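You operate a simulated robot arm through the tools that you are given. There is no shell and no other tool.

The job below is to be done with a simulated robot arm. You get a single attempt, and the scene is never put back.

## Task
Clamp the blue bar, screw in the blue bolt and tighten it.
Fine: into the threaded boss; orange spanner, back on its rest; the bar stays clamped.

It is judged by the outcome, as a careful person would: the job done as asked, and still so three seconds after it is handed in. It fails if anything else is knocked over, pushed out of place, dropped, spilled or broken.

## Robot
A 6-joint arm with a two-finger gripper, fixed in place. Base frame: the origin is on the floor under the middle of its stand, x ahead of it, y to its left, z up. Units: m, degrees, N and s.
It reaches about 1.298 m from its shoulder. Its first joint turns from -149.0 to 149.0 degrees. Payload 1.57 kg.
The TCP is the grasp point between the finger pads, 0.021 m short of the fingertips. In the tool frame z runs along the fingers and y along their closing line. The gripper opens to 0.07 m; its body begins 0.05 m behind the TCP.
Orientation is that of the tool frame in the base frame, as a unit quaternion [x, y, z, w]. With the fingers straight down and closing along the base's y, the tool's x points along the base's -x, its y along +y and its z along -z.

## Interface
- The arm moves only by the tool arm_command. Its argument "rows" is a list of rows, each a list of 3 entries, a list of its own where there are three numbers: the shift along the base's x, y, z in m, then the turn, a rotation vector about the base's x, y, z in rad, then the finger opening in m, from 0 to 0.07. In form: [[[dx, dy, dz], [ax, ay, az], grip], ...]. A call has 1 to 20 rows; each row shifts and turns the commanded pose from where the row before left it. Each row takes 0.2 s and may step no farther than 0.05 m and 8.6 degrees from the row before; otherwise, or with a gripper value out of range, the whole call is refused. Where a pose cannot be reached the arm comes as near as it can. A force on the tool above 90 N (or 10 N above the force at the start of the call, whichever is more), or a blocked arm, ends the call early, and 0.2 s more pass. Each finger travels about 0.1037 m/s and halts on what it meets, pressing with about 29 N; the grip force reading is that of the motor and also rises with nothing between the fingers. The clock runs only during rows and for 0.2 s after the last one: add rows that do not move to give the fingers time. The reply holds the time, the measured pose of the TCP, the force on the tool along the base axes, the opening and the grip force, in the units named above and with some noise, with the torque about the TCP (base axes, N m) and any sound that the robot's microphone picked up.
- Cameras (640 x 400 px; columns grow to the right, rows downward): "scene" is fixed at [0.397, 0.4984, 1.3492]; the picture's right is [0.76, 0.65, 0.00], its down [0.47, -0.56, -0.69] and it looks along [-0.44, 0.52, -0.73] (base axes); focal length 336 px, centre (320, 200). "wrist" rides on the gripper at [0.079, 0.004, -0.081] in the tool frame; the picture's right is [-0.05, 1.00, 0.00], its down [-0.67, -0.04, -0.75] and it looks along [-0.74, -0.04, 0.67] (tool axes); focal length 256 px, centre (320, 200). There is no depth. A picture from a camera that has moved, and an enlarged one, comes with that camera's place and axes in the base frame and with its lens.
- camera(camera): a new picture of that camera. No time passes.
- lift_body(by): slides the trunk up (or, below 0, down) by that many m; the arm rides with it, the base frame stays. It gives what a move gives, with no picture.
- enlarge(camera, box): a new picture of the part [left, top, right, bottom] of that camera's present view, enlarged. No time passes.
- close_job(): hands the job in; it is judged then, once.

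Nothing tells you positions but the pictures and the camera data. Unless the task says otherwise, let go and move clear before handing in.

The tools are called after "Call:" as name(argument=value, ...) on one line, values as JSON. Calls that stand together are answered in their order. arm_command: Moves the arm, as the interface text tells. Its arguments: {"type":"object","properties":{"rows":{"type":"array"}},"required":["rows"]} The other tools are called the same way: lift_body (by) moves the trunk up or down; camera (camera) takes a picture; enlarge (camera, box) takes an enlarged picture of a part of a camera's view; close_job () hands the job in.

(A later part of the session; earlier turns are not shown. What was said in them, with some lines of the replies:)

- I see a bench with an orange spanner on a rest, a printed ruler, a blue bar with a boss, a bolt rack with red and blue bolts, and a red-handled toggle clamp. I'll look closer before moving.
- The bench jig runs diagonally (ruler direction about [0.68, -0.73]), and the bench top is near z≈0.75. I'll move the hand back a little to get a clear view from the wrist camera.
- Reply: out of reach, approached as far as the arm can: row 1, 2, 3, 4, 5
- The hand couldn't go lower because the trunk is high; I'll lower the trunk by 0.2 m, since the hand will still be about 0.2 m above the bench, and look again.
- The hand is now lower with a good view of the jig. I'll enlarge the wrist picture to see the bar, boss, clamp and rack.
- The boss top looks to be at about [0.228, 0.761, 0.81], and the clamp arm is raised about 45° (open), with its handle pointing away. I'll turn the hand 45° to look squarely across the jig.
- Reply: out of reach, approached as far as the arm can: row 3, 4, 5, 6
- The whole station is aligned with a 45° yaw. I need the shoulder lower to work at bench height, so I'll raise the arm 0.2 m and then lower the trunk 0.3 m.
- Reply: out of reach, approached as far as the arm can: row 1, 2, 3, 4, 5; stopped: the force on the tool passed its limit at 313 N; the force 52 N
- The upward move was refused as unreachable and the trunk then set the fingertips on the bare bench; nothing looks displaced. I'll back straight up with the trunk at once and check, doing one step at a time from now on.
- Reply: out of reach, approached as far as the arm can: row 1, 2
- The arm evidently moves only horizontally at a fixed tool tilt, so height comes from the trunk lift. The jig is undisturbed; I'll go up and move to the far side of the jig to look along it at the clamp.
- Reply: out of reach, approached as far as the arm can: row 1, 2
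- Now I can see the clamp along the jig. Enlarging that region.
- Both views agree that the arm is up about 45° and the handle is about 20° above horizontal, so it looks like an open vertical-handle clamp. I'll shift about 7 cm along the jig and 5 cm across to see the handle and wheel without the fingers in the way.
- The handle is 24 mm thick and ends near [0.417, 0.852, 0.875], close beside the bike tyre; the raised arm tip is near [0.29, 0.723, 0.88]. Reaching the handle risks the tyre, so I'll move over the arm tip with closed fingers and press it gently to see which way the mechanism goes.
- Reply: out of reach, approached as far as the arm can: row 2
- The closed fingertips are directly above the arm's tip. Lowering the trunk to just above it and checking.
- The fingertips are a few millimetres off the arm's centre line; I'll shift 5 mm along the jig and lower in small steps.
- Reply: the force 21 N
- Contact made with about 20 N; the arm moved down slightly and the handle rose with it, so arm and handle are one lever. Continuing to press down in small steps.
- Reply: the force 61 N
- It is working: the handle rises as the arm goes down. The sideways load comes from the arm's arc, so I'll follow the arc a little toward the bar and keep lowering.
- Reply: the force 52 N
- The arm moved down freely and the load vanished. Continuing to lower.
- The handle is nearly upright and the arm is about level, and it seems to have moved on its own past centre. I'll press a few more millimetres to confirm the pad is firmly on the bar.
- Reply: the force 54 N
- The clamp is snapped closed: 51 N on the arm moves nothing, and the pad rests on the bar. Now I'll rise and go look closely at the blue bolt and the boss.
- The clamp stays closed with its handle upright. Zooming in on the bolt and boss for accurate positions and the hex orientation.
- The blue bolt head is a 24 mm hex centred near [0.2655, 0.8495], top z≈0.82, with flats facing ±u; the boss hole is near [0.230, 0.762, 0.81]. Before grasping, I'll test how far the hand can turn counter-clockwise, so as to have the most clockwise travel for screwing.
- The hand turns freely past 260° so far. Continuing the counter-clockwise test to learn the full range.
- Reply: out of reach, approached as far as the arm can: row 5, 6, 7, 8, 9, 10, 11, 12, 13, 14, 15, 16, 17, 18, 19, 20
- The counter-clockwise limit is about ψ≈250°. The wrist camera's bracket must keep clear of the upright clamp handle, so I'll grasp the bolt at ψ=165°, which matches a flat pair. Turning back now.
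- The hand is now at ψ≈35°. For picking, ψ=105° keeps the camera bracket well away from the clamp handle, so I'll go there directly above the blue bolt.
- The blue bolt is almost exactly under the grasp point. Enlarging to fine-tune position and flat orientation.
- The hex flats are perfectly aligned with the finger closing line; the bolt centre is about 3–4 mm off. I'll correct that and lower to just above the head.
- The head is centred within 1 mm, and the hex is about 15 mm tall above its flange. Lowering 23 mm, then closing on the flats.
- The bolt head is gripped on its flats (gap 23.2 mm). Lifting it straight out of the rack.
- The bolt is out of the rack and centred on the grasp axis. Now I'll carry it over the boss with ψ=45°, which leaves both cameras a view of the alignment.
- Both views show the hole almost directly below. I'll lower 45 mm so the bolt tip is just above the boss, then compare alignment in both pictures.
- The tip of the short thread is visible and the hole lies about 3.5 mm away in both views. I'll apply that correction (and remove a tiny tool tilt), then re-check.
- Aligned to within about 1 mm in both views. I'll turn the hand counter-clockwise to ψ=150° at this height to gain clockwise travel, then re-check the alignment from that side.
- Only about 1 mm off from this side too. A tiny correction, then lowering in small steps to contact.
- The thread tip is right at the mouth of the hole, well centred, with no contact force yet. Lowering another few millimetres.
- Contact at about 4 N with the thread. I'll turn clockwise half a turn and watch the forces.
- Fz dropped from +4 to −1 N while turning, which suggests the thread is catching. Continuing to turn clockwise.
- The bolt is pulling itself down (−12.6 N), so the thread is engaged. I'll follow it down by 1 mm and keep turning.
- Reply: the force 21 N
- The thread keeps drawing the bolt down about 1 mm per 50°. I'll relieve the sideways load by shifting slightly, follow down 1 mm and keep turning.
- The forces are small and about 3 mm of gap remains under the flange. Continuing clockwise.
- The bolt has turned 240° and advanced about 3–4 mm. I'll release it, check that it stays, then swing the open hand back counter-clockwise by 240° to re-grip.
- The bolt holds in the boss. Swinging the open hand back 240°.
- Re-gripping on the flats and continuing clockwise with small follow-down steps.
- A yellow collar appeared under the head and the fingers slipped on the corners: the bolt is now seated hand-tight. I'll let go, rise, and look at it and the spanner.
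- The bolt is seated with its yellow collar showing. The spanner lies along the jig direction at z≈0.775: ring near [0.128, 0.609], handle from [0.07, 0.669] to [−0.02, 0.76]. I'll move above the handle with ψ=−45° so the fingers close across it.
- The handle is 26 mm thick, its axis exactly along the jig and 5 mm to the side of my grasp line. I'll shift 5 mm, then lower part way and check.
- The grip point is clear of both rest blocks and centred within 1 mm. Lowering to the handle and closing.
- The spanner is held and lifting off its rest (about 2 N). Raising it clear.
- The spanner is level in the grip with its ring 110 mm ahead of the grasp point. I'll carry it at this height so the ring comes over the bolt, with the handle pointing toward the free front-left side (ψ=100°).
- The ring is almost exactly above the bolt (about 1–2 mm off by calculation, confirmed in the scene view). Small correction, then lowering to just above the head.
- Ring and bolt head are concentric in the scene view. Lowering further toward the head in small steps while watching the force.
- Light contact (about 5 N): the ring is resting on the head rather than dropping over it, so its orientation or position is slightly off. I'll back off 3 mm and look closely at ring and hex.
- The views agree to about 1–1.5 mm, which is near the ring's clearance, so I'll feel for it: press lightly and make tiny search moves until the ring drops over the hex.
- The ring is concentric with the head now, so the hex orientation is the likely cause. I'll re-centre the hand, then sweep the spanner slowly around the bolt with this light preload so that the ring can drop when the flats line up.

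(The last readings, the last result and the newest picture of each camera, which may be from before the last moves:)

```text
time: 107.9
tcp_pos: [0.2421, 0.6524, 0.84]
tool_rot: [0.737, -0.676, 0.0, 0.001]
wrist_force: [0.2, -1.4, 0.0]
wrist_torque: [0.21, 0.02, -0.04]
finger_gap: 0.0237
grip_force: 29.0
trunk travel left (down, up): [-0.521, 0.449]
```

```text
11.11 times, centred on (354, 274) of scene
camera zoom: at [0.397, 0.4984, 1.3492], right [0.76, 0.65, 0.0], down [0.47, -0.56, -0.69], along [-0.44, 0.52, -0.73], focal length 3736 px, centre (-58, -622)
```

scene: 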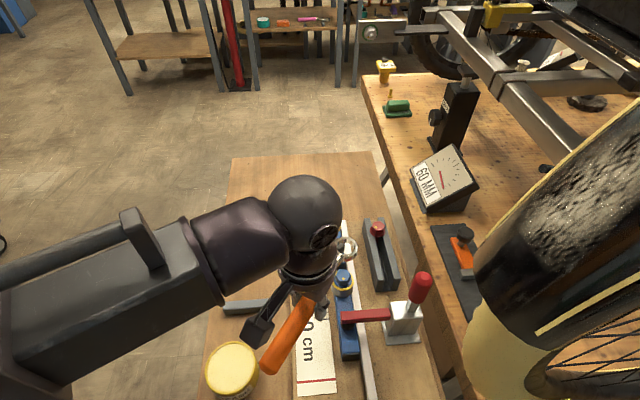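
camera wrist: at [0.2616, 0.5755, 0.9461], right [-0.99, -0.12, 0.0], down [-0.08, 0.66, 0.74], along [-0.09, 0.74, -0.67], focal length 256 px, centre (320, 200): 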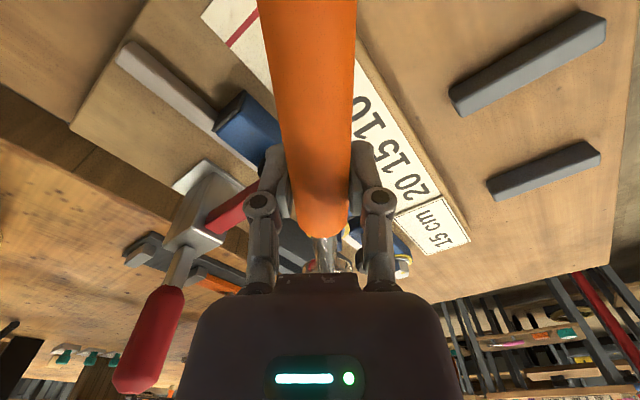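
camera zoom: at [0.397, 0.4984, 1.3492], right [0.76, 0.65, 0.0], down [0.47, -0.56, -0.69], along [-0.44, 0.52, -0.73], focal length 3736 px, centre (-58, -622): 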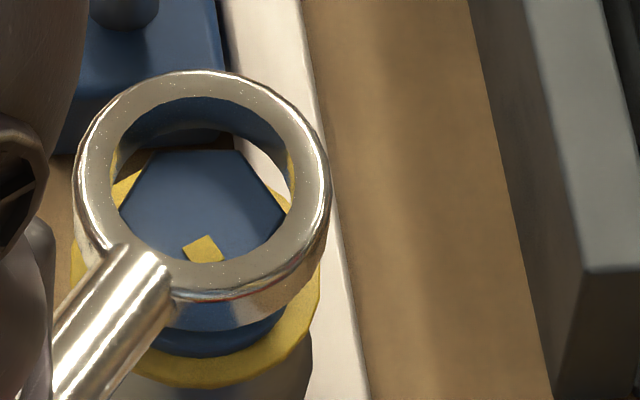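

The scene view now shows the ring concentric with the hex within about 0.5 mm. I'll nudge it that way and continue sweeping clockwise in small arcs, watching for the drop.

Call:
lift_body(by=-0.0006)

Call:
arm_command(rows=[[[-0.0041, -0.0003, 0], [0, 0, -0.0436], 0.015], [[-0.0048, -0.0001, 0], [0, 0, -0.0436], 0.015], [[0, 0, 0], [0, 0, 0], 0.015]])

Call:
arm_command(rows=[[[-0.0048, 0.0001, 0], [0, 0, -0.0436], 0.015], [[-0.0048, 0.0003, 0], [0, 0, -0.0436], 0.015], [[0, 0, 0], [0, 0, 0], 0.015]])

Call:
enlarge(camera="scene", box=[338, 256, 370, 292])

```text
time: 108.4
tcp_pos: [0.2423, 0.653, 0.8398]
tool_rot: [0.737, -0.675, 0.0, 0.0]
wrist_force: [0.1, 0.5, 3.3]
wrist_torque: [0.6, 0.04, -0.03]
finger_gap: 0.0235
grip_force: 28.7
trunk travel left (down, up): [-0.521, 0.449]
```

```text
time: 109.2
tcp_pos: [0.2317, 0.652, 0.8392]
tool_rot: [-0.707, 0.707, -0.001, 0.0]
wrist_force: [-0.9, -3.1, 0.7]
wrist_torque: [0.27, 0.01, 0.15]
finger_gap: 0.0241
grip_force: 28.9
trunk travel left (down, up): [-0.521, 0.449]
```

```text
time: 110.0
tcp_pos: [0.2229, 0.6528, 0.84]
tool_rot: [-0.676, 0.737, -0.001, 0.0]
wrist_force: [-1.9, -3.3, 1.7]
wrist_torque: [0.31, -0.02, 0.15]
finger_gap: 0.0236
grip_force: 29.1
trunk travel left (down, up): [-0.521, 0.449]
```

```text
11.11 times, centred on (354, 274) of scene
camera zoom: at [0.397, 0.4984, 1.3492], right [0.76, 0.65, 0.0], down [0.47, -0.56, -0.69], along [-0.44, 0.52, -0.73], focal length 3736 px, centre (-58, -622)
```

zoom: 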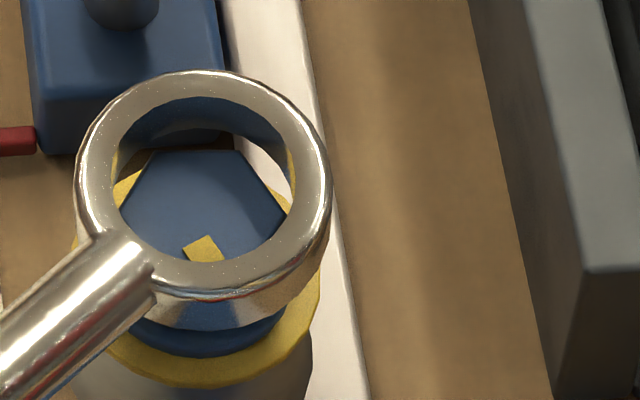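

Call:
arm_command(rows=[[[-0.0048, 0.0005, 0], [0, 0, -0.0436], 0.015], [[-0.0047, 0.0008, 0], [0, 0, -0.0436], 0.015], [[0, 0, 0], [0, 0, 0], 0.015]])

Call:
arm_command(rows=[[[-0.0047, 0.0009, 0], [0, 0, -0.0436], 0.015], [[-0.0047, 0.0011, 0], [0, 0, -0.0436], 0.015], [[0, 0, 0], [0, 0, 0], 0.015]])

Call:
arm_command(rows=[[[-0.0046, 0.0013, 0], [0, 0, -0.0436], 0.015], [[-0.0045, 0.0016, 0], [0, 0, -0.0436], 0.015], [[0, 0, 0], [0, 0, 0], 0.015]])

Call:
enlarge(camera="scene", box=[338, 256, 370, 292])

```text
time: 110.8
tcp_pos: [0.2132, 0.6553, 0.8399]
tool_rot: [-0.643, 0.766, -0.001, 0.001]
wrist_force: [-0.9, -0.5, 0.2]
wrist_torque: [0.24, 0.0, 0.13]
finger_gap: 0.0235
grip_force: 29.0
trunk travel left (down, up): [-0.521, 0.449]
```

```text
time: 111.6
tcp_pos: [0.2044, 0.657, 0.8397]
tool_rot: [-0.609, 0.793, -0.001, 0.0]
wrist_force: [-0.3, -0.3, -1.3]
wrist_torque: [0.18, -0.02, 0.11]
finger_gap: 0.0238
grip_force: 28.9
trunk travel left (down, up): [-0.521, 0.449]
```

```text
time: 112.4
tcp_pos: [0.1949, 0.6587, 0.84]
tool_rot: [-0.574, 0.819, -0.001, 0.0]
wrist_force: [-0.4, 0.4, -2.4]
wrist_torque: [0.07, 0.01, -0.01]
finger_gap: 0.0237
grip_force: 28.9
trunk travel left (down, up): [-0.521, 0.449]
```

```text
11.11 times, centred on (354, 274) of scene
camera zoom: at [0.397, 0.4984, 1.3492], right [0.76, 0.65, 0.0], down [0.47, -0.56, -0.69], along [-0.44, 0.52, -0.73], focal length 3736 px, centre (-58, -622)
```

zoom: 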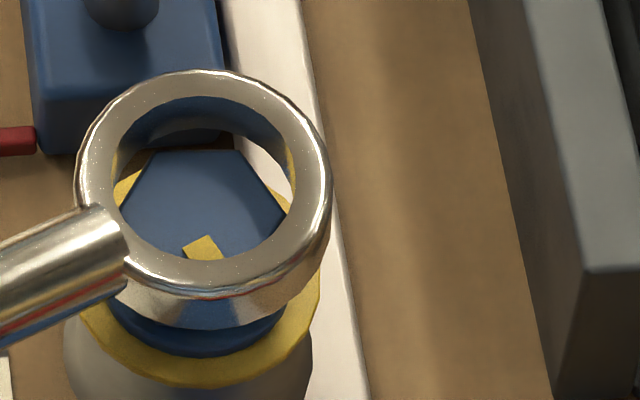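

The contact force faded to zero at ψ=70°. Lowering gently to see if the ring now drops over the hex.

Call:
lift_body(by=-0.002)

Call:
enlarge(camera="scene", box=[338, 256, 370, 292])

```text
time: 113.0
tcp_pos: [0.1953, 0.6597, 0.8392]
tool_rot: [-0.574, 0.819, 0.0, -0.001]
wrist_force: [0.2, 0.1, -2.0]
wrist_torque: [0.02, -0.03, -0.01]
finger_gap: 0.0235
grip_force: 29.1
trunk travel left (down, up): [-0.519, 0.451]
```

```text
11.11 times, centred on (354, 274) of scene
camera zoom: at [0.397, 0.4984, 1.3492], right [0.76, 0.65, 0.0], down [0.47, -0.56, -0.69], along [-0.44, 0.52, -0.73], focal length 3736 px, centre (-58, -622)
```

zoom: 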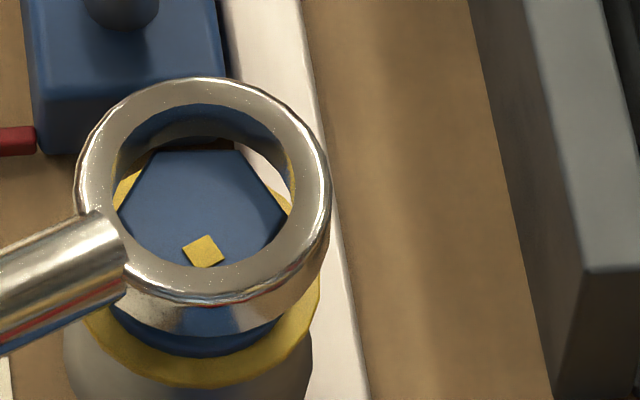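

It is dropping over the head freely. Continuing down.

Call:
lift_body(by=-0.003)

Call:
lift_body(by=-0.003)

Call:
enlarge(camera="scene", box=[338, 256, 370, 292])

```text
time: 113.5
tcp_pos: [0.195, 0.6585, 0.8339]
tool_rot: [-0.574, 0.819, -0.001, 0.0]
wrist_force: [0.4, 0.9, -1.7]
wrist_torque: [0.06, 0.02, 0.03]
finger_gap: 0.0237
grip_force: 29.5
trunk travel left (down, up): [-0.516, 0.454]
```

```text
time: 114.0
tcp_pos: [0.1951, 0.6596, 0.8321]
tool_rot: [-0.573, 0.819, 0.0, -0.001]
wrist_force: [0.0, -0.2, -2.5]
wrist_torque: [0.01, -0.01, -0.01]
finger_gap: 0.0239
grip_force: 28.8
trunk travel left (down, up): [-0.513, 0.457]
```

```text
11.11 times, centred on (354, 274) of scene
camera zoom: at [0.397, 0.4984, 1.3492], right [0.76, 0.65, 0.0], down [0.47, -0.56, -0.69], along [-0.44, 0.52, -0.73], focal length 3736 px, centre (-58, -622)
```

zoom: 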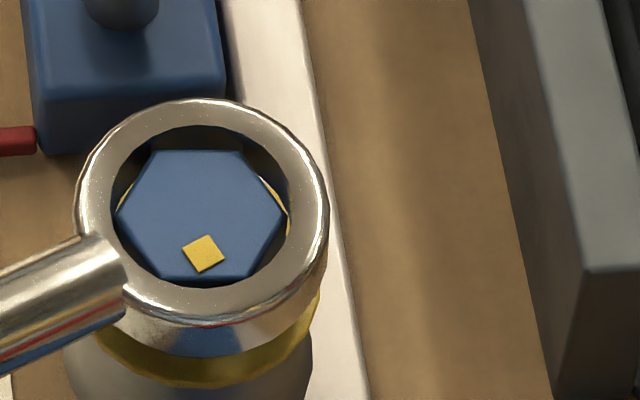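

The ring is around the hex. Lowering 4 mm more for full engagement.

Call:
lift_body(by=-0.004)

Call:
enlarge(camera="scene", box=[338, 256, 370, 292])

Call:
camera(camera="scene")

Call:
camera(camera="wrist")

```text
time: 114.5
tcp_pos: [0.194, 0.6602, 0.8283]
tool_rot: [-0.573, 0.819, 0.0, -0.001]
wrist_force: [-0.4, 0.4, -2.7]
wrist_torque: [0.08, -0.01, 0.03]
finger_gap: 0.0236
grip_force: 29.1
trunk travel left (down, up): [-0.509, 0.461]
```

```text
11.11 times, centred on (354, 274) of scene
camera zoom: at [0.397, 0.4984, 1.3492], right [0.76, 0.65, 0.0], down [0.47, -0.56, -0.69], along [-0.44, 0.52, -0.73], focal length 3736 px, centre (-58, -622)
```

zoom: 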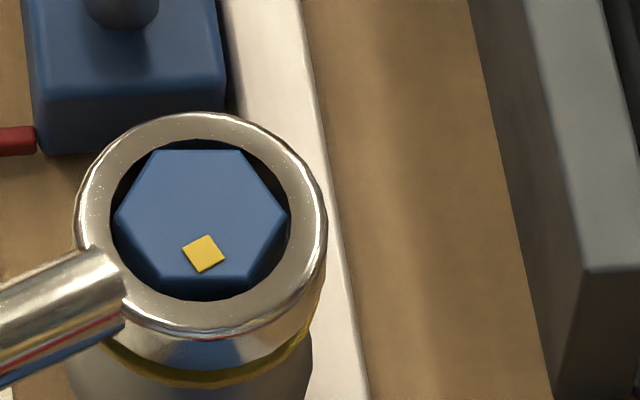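

```text
taken
```

scene: 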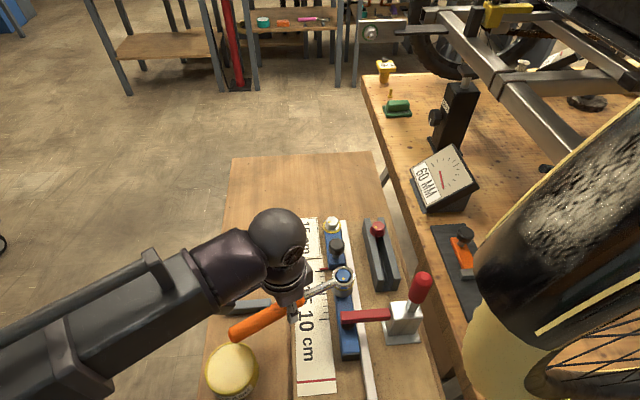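

```text
taken
camera wrist: at [0.1645, 0.5863, 0.9082], right [-0.92, 0.39, 0.0], down [0.26, 0.61, 0.74], along [0.29, 0.68, -0.67], focal length 256 px, centre (320, 200)
```

wrist: 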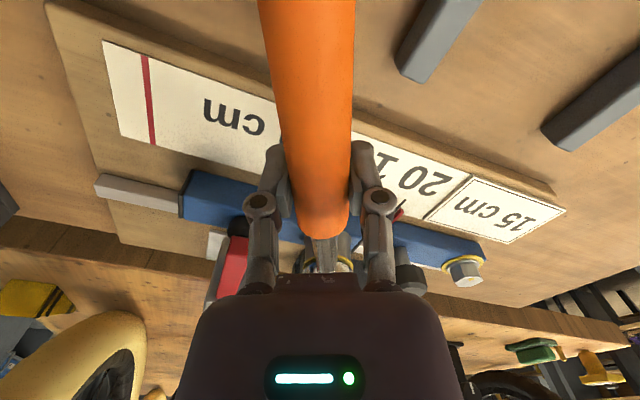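

The ring now fully encloses the hex. I'll start tightening: swinging the spanner clockwise around the bolt on a 110 mm arc in 5° steps, watching torque and sound.

Call:
arm_command(rows=[[[-0.0089, 0.0037, 0], [0, 0, -0.0873], 0.012], [[-0.0085, 0.0044, 0], [0, 0, -0.0873], 0.012]])

Call:
enlarge(camera="scene", box=[322, 256, 370, 292])

```text
time: 115.1
tcp_pos: [0.1782, 0.6666, 0.8269]
tool_rot: [-0.5, 0.866, -0.001, 0.0]
wrist_force: [1.3, 0.5, -2.1]
wrist_torque: [-0.17, 0.01, 0.3]
finger_gap: 0.0237
grip_force: 29.2
trunk travel left (down, up): [-0.509, 0.461]
```

```text
11.11 times, centred on (346, 274) of scene
camera zoom: at [0.397, 0.4984, 1.3492], right [0.76, 0.65, 0.0], down [0.47, -0.56, -0.69], along [-0.44, 0.52, -0.73], focal length 3736 px, centre (31, -622)
```

zoom: 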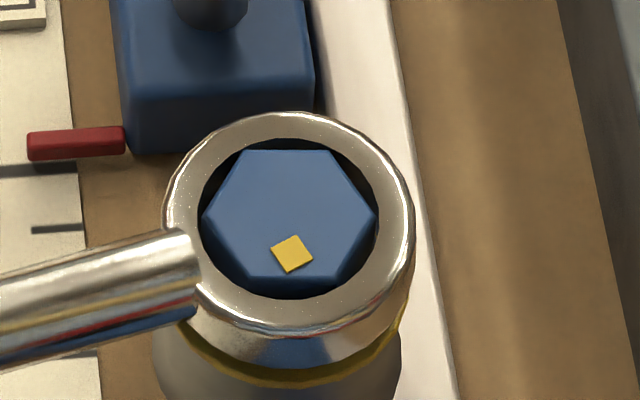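

Call:
arm_command(rows=[[[-0.0081, 0.0052, 0], [0, 0, -0.0873], 0.012], [[-0.0076, 0.0058, 0], [0, 0, -0.0873], 0.012]])

Call:
enlarge(camera="scene", box=[322, 256, 370, 292])

```text
time: 115.7
tcp_pos: [0.1622, 0.6775, 0.8289]
tool_rot: [-0.422, 0.907, -0.001, 0.0]
wrist_force: [3.5, -7.2, -3.8]
wrist_torque: [-0.41, 0.22, -0.08]
finger_gap: 0.0237
grip_force: 29.3
trunk travel left (down, up): [-0.509, 0.461]
```

```text
11.11 times, centred on (346, 274) of scene
camera zoom: at [0.397, 0.4984, 1.3492], right [0.76, 0.65, 0.0], down [0.47, -0.56, -0.69], along [-0.44, 0.52, -0.73], focal length 3736 px, centre (31, -622)
```

zoom: 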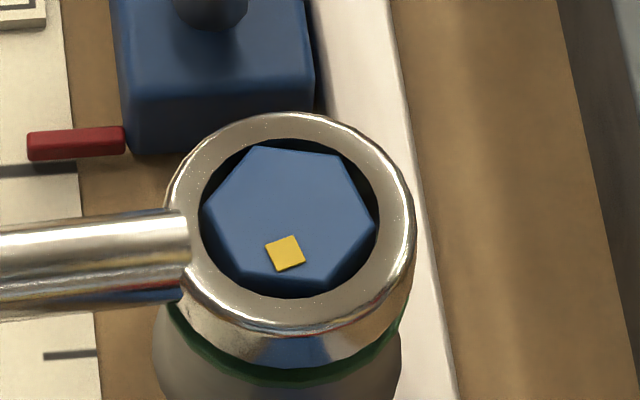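

The bolt turned about 8° with the spanner and its collar changed from yellow to green. Taking a closer look before doing anything more.

Call:
enlarge(camera="scene", box=[310, 200, 374, 300])

Call:
arm_command(rows=[[[0, 0, 0], [0, 0, 0], 0.012], [[0, 0, 0], [0, 0, 0], 0.012]])

Call:
enlarge(camera="scene", box=[322, 256, 370, 292])

```text
4.00 times, centred on (342, 250) of scene
camera zoom: at [0.397, 0.4984, 1.3492], right [0.76, 0.65, 0.0], down [0.47, -0.56, -0.69], along [-0.44, 0.52, -0.73], focal length 1345 px, centre (232, 0)
```

zoom: 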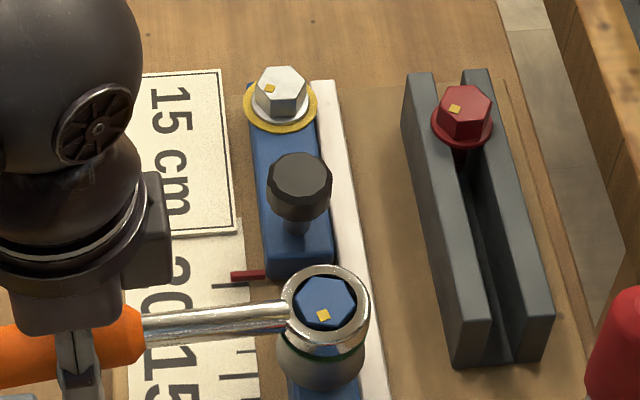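

```text
time: 116.3
tcp_pos: [0.1619, 0.6791, 0.8283]
tool_rot: [-0.423, 0.906, 0.0, 0.0]
wrist_force: [1.2, -8.5, -4.4]
wrist_torque: [-0.49, 0.31, -0.12]
finger_gap: 0.0238
grip_force: 29.3
trunk travel left (down, up): [-0.509, 0.461]
```

```text
11.11 times, centred on (346, 274) of scene
camera zoom: at [0.397, 0.4984, 1.3492], right [0.76, 0.65, 0.0], down [0.47, -0.56, -0.69], along [-0.44, 0.52, -0.73], focal length 3736 px, centre (31, -622)
```

zoom: 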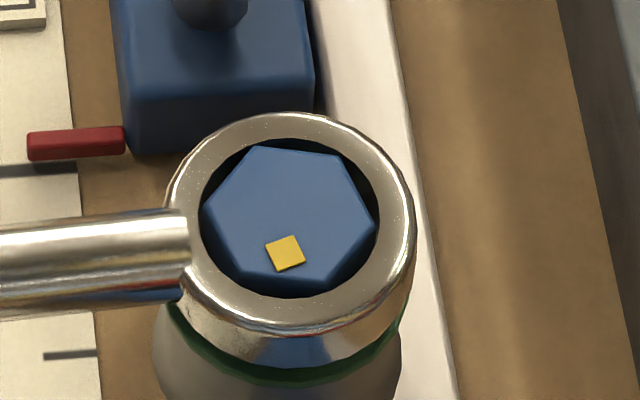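

The collar is green: the bolt is tight (about 1 N·m at the bolt). I'll back off a few degrees to unload the spanner, then lift it straight off.

Call:
arm_command(rows=[[[0.0038, -0.0029, 0], [0, 0, 0.0436], 0.012], [[0.0038, -0.0029, 0], [0, 0, 0.0436], 0.012], [[0, 0, 0], [0, 0, 0], 0.012]])

Call:
enlarge(camera="scene", box=[322, 256, 370, 292])

```text
time: 117.1
tcp_pos: [0.1693, 0.6728, 0.8268]
tool_rot: [-0.463, 0.886, 0.0, 0.001]
wrist_force: [-6.0, -7.5, -2.6]
wrist_torque: [-0.13, 0.08, 0.18]
finger_gap: 0.0238
grip_force: 29.4
trunk travel left (down, up): [-0.509, 0.461]
```

```text
11.11 times, centred on (346, 274) of scene
camera zoom: at [0.397, 0.4984, 1.3492], right [0.76, 0.65, 0.0], down [0.47, -0.56, -0.69], along [-0.44, 0.52, -0.73], focal length 3736 px, centre (31, -622)
```

zoom: 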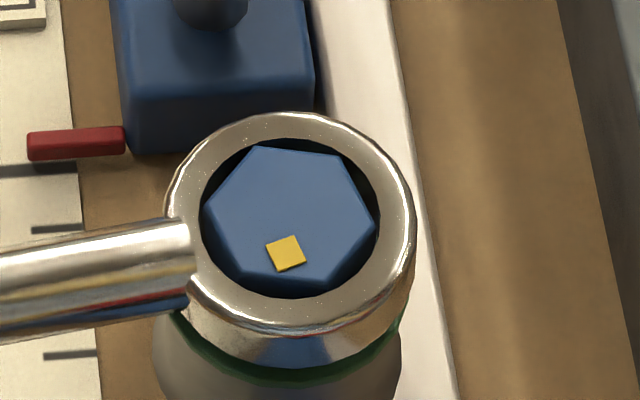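

There's a ~10 N radial load; I'll ease the hand outward 2 mm, then lift.

Call:
arm_command(rows=[[[-0.0011, -0.0015, 0], [0, 0, 0], 0.012], [[0, 0, 0], [0, 0, 0], 0.012]])

Call:
lift_body(by=0.004)

Call:
enlarge(camera="scene", box=[322, 256, 370, 292])

```text
time: 117.7
tcp_pos: [0.17, 0.6721, 0.8277]
tool_rot: [-0.461, 0.887, 0.0, 0.001]
wrist_force: [1.9, 4.3, 0.8]
wrist_torque: [0.21, -0.22, 0.09]
finger_gap: 0.0237
grip_force: 29.1
trunk travel left (down, up): [-0.509, 0.461]
```

```text
time: 118.3
tcp_pos: [0.1707, 0.6716, 0.8321]
tool_rot: [-0.462, 0.887, -0.001, 0.0]
wrist_force: [5.1, 6.1, 0.2]
wrist_torque: [0.27, -0.22, 0.01]
finger_gap: 0.0236
grip_force: 28.8
trunk travel left (down, up): [-0.513, 0.457]
```

```text
11.11 times, centred on (346, 274) of scene
camera zoom: at [0.397, 0.4984, 1.3492], right [0.76, 0.65, 0.0], down [0.47, -0.56, -0.69], along [-0.44, 0.52, -0.73], focal length 3736 px, centre (31, -622)
```

zoom: 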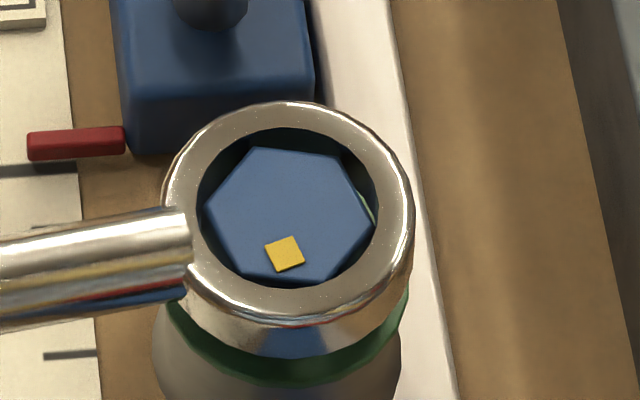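

Call:
arm_command(rows=[[[0.0007, 0.0009, 0], [0, 0, 0], 0.012], [[0, 0, 0], [0, 0, 0], 0.012]])

Call:
lift_body(by=0.006)

Call:
lift_body(by=0.03)

Call:
enlarge(camera="scene", box=[290, 220, 386, 300])

```text
time: 118.9
tcp_pos: [0.1688, 0.673, 0.8316]
tool_rot: [-0.462, 0.887, -0.001, -0.001]
wrist_force: [2.2, 1.2, -1.3]
wrist_torque: [0.05, -0.06, -0.01]
finger_gap: 0.0239
grip_force: 28.4
trunk travel left (down, up): [-0.513, 0.457]
```

```text
time: 119.4
tcp_pos: [0.1698, 0.6726, 0.838]
tool_rot: [-0.461, 0.887, -0.001, -0.001]
wrist_force: [-0.8, -0.3, -2.0]
wrist_torque: [0.07, -0.06, -0.01]
finger_gap: 0.0236
grip_force: 28.9
trunk travel left (down, up): [-0.519, 0.451]
```

```text
time: 120.2
tcp_pos: [0.1707, 0.6731, 0.8682]
tool_rot: [-0.462, 0.887, -0.001, -0.001]
wrist_force: [0.6, 0.3, -1.2]
wrist_torque: [0.02, -0.03, -0.03]
finger_gap: 0.024
grip_force: 28.8
trunk travel left (down, up): [-0.549, 0.421]
```

```text
5.00 times, centred on (338, 260) of scene
camera zoom: at [0.397, 0.4984, 1.3492], right [0.76, 0.65, 0.0], down [0.47, -0.56, -0.69], along [-0.44, 0.52, -0.73], focal length 1681 px, centre (230, -100)
```

zoom: 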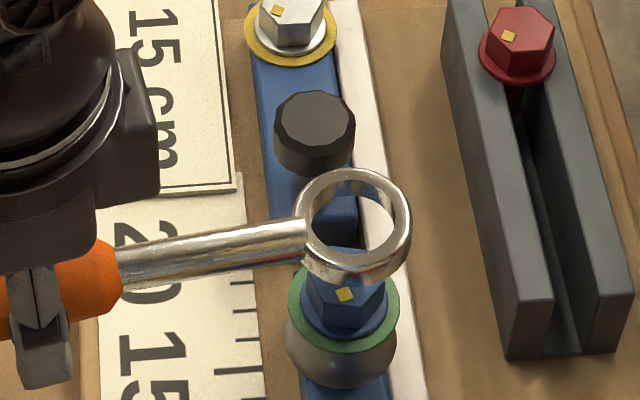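

The spanner is off and the collar stays green. Now I'll raise it and carry it back over its rest.

Call:
lift_body(by=0.045)

Call:
arm_command(rows=[[[-0.00896, 0.00122, 0], [0, 0, -0.1343], 0.012], [[-0.00896, 0.00122, 0], [0, 0, -0.1343], 0.012], [[-0.00896, 0.00122, 0], [0, 0, -0.1343], 0.012], [[-0.00896, 0.00122, 0], [0, 0, -0.1343], 0.012], [[-0.00896, 0.00122, 0], [0, 0, -0.1343], 0.012], [[-0.00896, 0.00122, 0], [0, 0, -0.1343], 0.012], [[-0.00896, 0.00122, 0], [0, 0, -0.1343], 0.012], [[-0.00896, 0.00122, 0], [0, 0, -0.1343], 0.012], [[-0.00896, 0.00122, 0], [0, 0, -0.1343], 0.012], [[-0.00896, 0.00122, 0], [0, 0, -0.1343], 0.012], [[-0.00896, 0.00122, 0], [0, 0, -0.1343], 0.012], [[-0.00896, 0.00122, 0], [0, 0, -0.1343], 0.012], [[-0.00896, 0.00122, 0], [0, 0, -0.1343], 0.012], [[0, 0, 0], [0, 0, 0], 0.012]])

Call:
camera(camera="wrist")

Call:
enlarge(camera="scene", box=[200, 190, 360, 330])

```text
time: 121.0
tcp_pos: [0.1698, 0.6736, 0.9123]
tool_rot: [-0.462, 0.887, -0.001, 0.0]
wrist_force: [0.2, -0.1, -2.7]
wrist_torque: [0.02, -0.01, -0.01]
finger_gap: 0.024
grip_force: 29.0
trunk travel left (down, up): [-0.594, 0.376]
```

```text
time: 124.0
tcp_pos: [0.0517, 0.6889, 0.9113]
tool_rot: [0.383, 0.924, 0.0, 0.001]
wrist_force: [0.4, 0.9, -2.1]
wrist_torque: [0.01, -0.03, 0.0]
finger_gap: 0.0241
grip_force: 29.3
trunk travel left (down, up): [-0.594, 0.376]
```

```text
taken
camera wrist: at [0.0001, 0.7482, 0.9932], right [0.74, 0.67, 0.0], down [0.45, -0.5, 0.74], along [0.5, -0.55, -0.67], focal length 256 px, centre (320, 200)
```

wrist: 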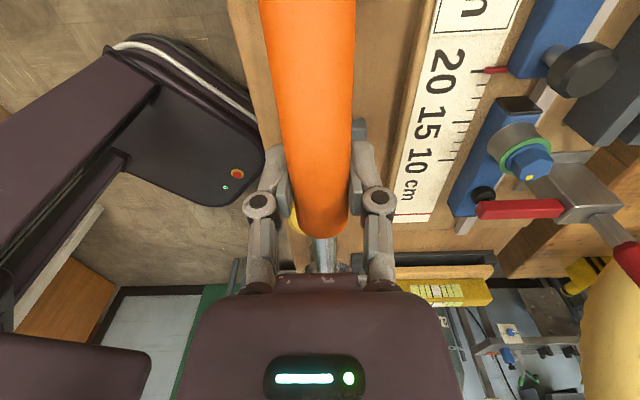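

```text
2.86 times, centred on (280, 260) of scene
camera zoom: at [0.397, 0.4984, 1.3492], right [0.76, 0.65, 0.0], down [0.47, -0.56, -0.69], along [-0.44, 0.52, -0.73], focal length 961 px, centre (434, 29)
```

zoom: 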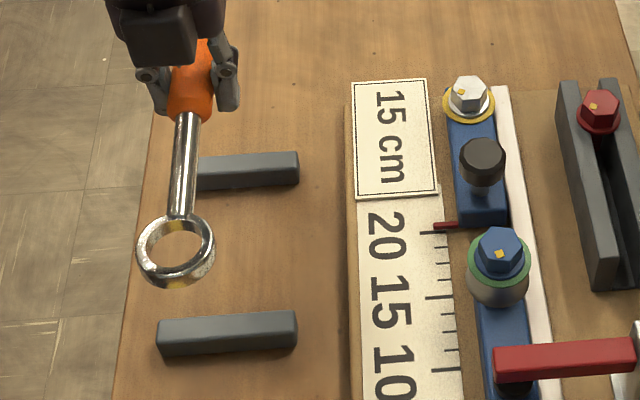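

The spanner hangs in the same attitude as when I picked it up, and I'm within 0.5 mm of the pick pose. Lowering to just above the rest.

Call:
arm_command(rows=[[[0.0004, -0.0005, 0], [0, 0, 0], 0.012], [[0, 0, 0], [0, 0, 0], 0.012]])

Call:
lift_body(by=-0.125)

Call:
camera(camera="wrist")

Call:
enlarge(camera="scene", box=[200, 210, 360, 330])

```text
time: 124.6
tcp_pos: [0.0537, 0.6878, 0.9124]
tool_rot: [0.383, 0.924, 0.0, 0.0]
wrist_force: [-0.2, 0.4, -2.5]
wrist_torque: [-0.01, -0.04, 0.0]
finger_gap: 0.0236
grip_force: 29.0
trunk travel left (down, up): [-0.594, 0.376]
```

```text
time: 126.2
tcp_pos: [0.0542, 0.6878, 0.7871]
tool_rot: [0.382, 0.924, 0.0, 0.0]
wrist_force: [-1.4, 0.0, -2.2]
wrist_torque: [0.0, -0.03, 0.02]
finger_gap: 0.0237
grip_force: 29.5
trunk travel left (down, up): [-0.469, 0.501]
```

```text
taken
camera wrist: at [0.0008, 0.7471, 0.8683], right [0.74, 0.67, 0.0], down [0.45, -0.5, 0.74], along [0.5, -0.55, -0.67], focal length 256 px, centre (320, 200)
```

wrist: 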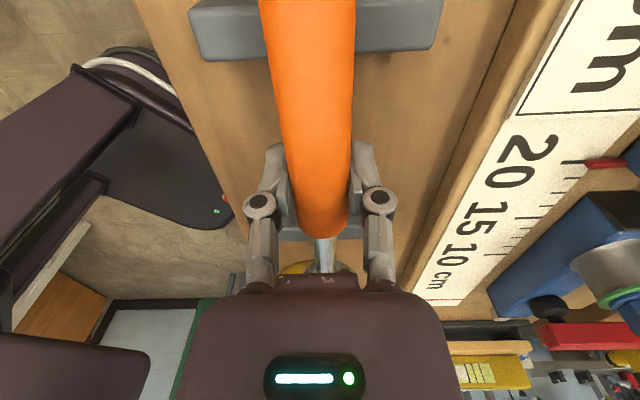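

```text
3.33 times, centred on (280, 270) of scene
camera zoom: at [0.397, 0.4984, 1.3492], right [0.76, 0.65, 0.0], down [0.47, -0.56, -0.69], along [-0.44, 0.52, -0.73], focal length 1121 px, centre (453, -33)
```

zoom: 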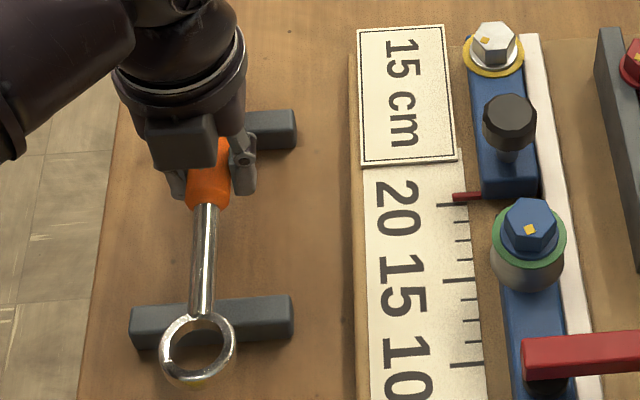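

Nearly down and well aligned over both rest blocks. Lowering gently until it touches.

Call:
lift_body(by=-0.009)

Call:
lift_body(by=-0.002)

Call:
enlarge(camera="scene", box=[200, 210, 360, 330])

```text
time: 126.8
tcp_pos: [0.0537, 0.6884, 0.7793]
tool_rot: [0.382, 0.924, 0.0, 0.0]
wrist_force: [0.6, -0.6, -2.8]
wrist_torque: [0.0, -0.02, 0.04]
finger_gap: 0.0237
grip_force: 29.1
trunk travel left (down, up): [-0.46, 0.51]
```

```text
time: 127.3
tcp_pos: [0.0536, 0.6883, 0.777]
tool_rot: [0.383, 0.924, 0.0, -0.001]
wrist_force: [-0.2, 1.6, 7.0]
wrist_torque: [0.4, 0.36, -0.08]
finger_gap: 0.0239
grip_force: 29.1
trunk travel left (down, up): [-0.458, 0.512]
```

```text
3.33 times, centred on (280, 270) of scene
camera zoom: at [0.397, 0.4984, 1.3492], right [0.76, 0.65, 0.0], down [0.47, -0.56, -0.69], along [-0.44, 0.52, -0.73], focal length 1121 px, centre (453, -33)
```

zoom: 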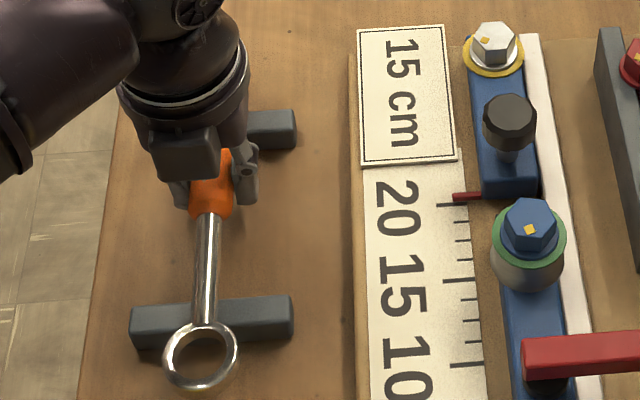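

Touching the far rest block (about 9 N). The ring end is at most a millimetre or two above its block, so I'll open the fingers now.

Call:
arm_command(rows=[[[0, 0, 0], [0, 0, 0], 0.026], [[0, 0, 0], [0, 0, 0], 0.035], [[0, 0, 0], [0, 0, 0], 0.05], [[0, 0, 0], [0, 0, 0], 0.06], [[0, 0, 0], [0, 0, 0], 0.06]])

Call:
enlarge(camera="scene", box=[200, 210, 360, 330])

Call:
camera(camera="wrist")

```text
time: 128.5
tcp_pos: [0.0533, 0.6884, 0.7761]
tool_rot: [0.382, 0.924, 0.001, 0.0]
wrist_force: [0.3, 1.1, 0.3]
wrist_torque: [0.02, -0.04, -0.04]
finger_gap: 0.06
grip_force: 0.0
trunk travel left (down, up): [-0.458, 0.512]
```

```text
3.33 times, centred on (280, 270) of scene
camera zoom: at [0.397, 0.4984, 1.3492], right [0.76, 0.65, 0.0], down [0.47, -0.56, -0.69], along [-0.44, 0.52, -0.73], focal length 1121 px, centre (453, -33)
```

zoom: 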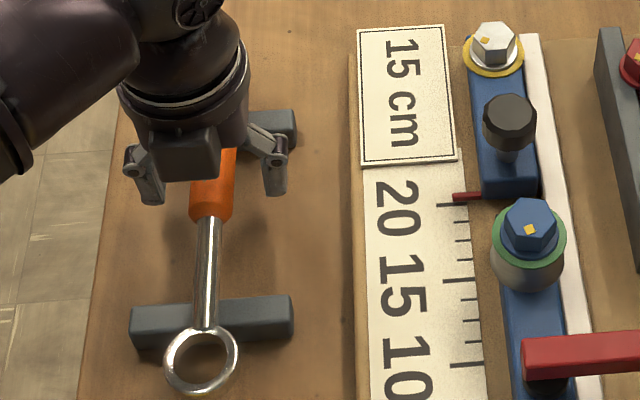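

```text
taken
camera wrist: at [0.0007, 0.747, 0.8573], right [0.74, 0.67, 0.0], down [0.45, -0.5, 0.74], along [0.5, -0.55, -0.67], focal length 256 px, centre (320, 200)
```

wrist: 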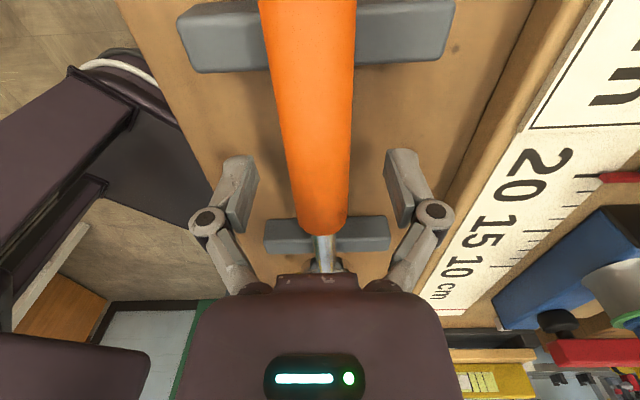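

The spanner lies on its rest within about a millimetre of where it was. Rising clear and taking final pictures.

Call:
lift_body(by=0.18)

Call:
camera(camera="scene")

Call:
enlarge(camera="scene", box=[200, 210, 360, 330])

Call:
enlarge(camera="scene", box=[310, 210, 450, 370])

Call:
camera(camera="wrist")

```text
time: 130.5
tcp_pos: [0.0538, 0.6876, 0.956]
tool_rot: [0.382, 0.924, 0.0, 0.0]
wrist_force: [-0.1, -0.4, 0.4]
wrist_torque: [-0.01, 0.0, 0.0]
finger_gap: 0.0599
grip_force: 0.0
trunk travel left (down, up): [-0.638, 0.332]
```

```text
taken
```

scene: 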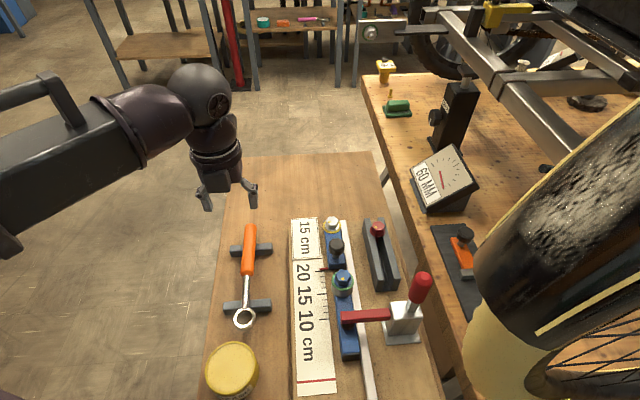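

```text
3.33 times, centred on (280, 270) of scene
camera zoom: at [0.397, 0.4984, 1.3492], right [0.76, 0.65, 0.0], down [0.47, -0.56, -0.69], along [-0.44, 0.52, -0.73], focal length 1121 px, centre (453, -33)
```

zoom: 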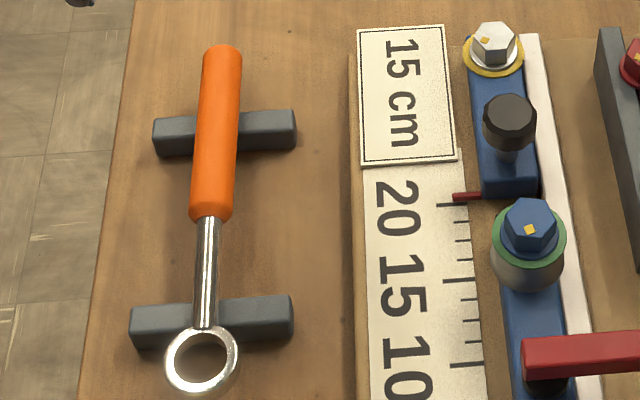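

```text
2.50 times, centred on (380, 290) of scene
camera zoom: at [0.397, 0.4984, 1.3492], right [0.76, 0.65, 0.0], down [0.47, -0.56, -0.69], along [-0.44, 0.52, -0.73], focal length 841 px, centre (170, -25)
```

zoom: 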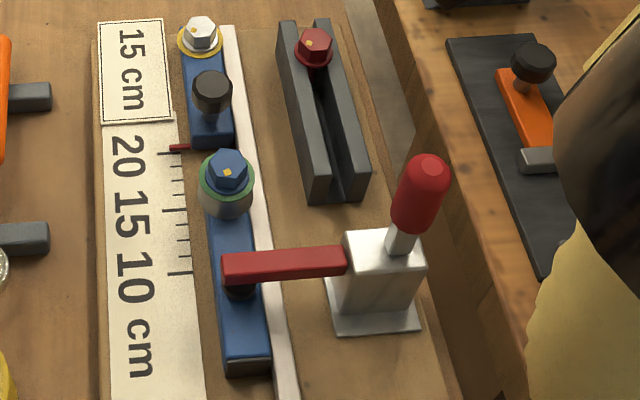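

```text
taken
camera wrist: at [0.0007, 0.7471, 1.0372], right [0.74, 0.67, 0.0], down [0.45, -0.5, 0.74], along [0.5, -0.55, -0.67], focal length 256 px, centre (320, 200)
```

wrist: 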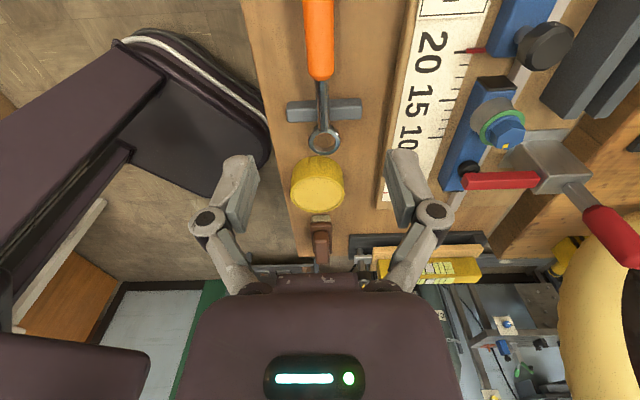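

The bar is clamped, with the handle upright and the pad on the bar. The blue bolt is in the boss with its collar green. The orange spanner is back on its rest, and nothing else looks disturbed. The hand is empty and about 0.18 m above the spanner, so I'm handing in.

Call:
close_job()

```text
The job is handed in.
```

I clamped the blue bar, screwed the blue bolt into the threaded boss and tightened it. The orange spanner is back on its rest. The job is handed in, but no verdict has come back.

- **Clamp:** I closed it by pressing down on its arm instead of the handle, because the handle sits close to the bike tyre. It snapped shut with the pad on the bar, and a 51 N push did not move it. It was still closed in the last pictures.
- **Bolt:** I threaded it in by hand until it seated, when a yellow collar showed under the head. After the spanner turned it about 8° more, the collar went green. I took green to mean tight and stopped there, at roughly 1 N·m, since the task gave no torque figure.
- **Spanner:** it lies across both rest blocks within about a millimetre of where it started.
- **Mishap:** early on I lowered the trunk too far and the open fingertips hit the bare bench hard, reading 313 N. I compared pictures from before and after, and nothing had moved.

The hand is empty and raised clear of the bench.
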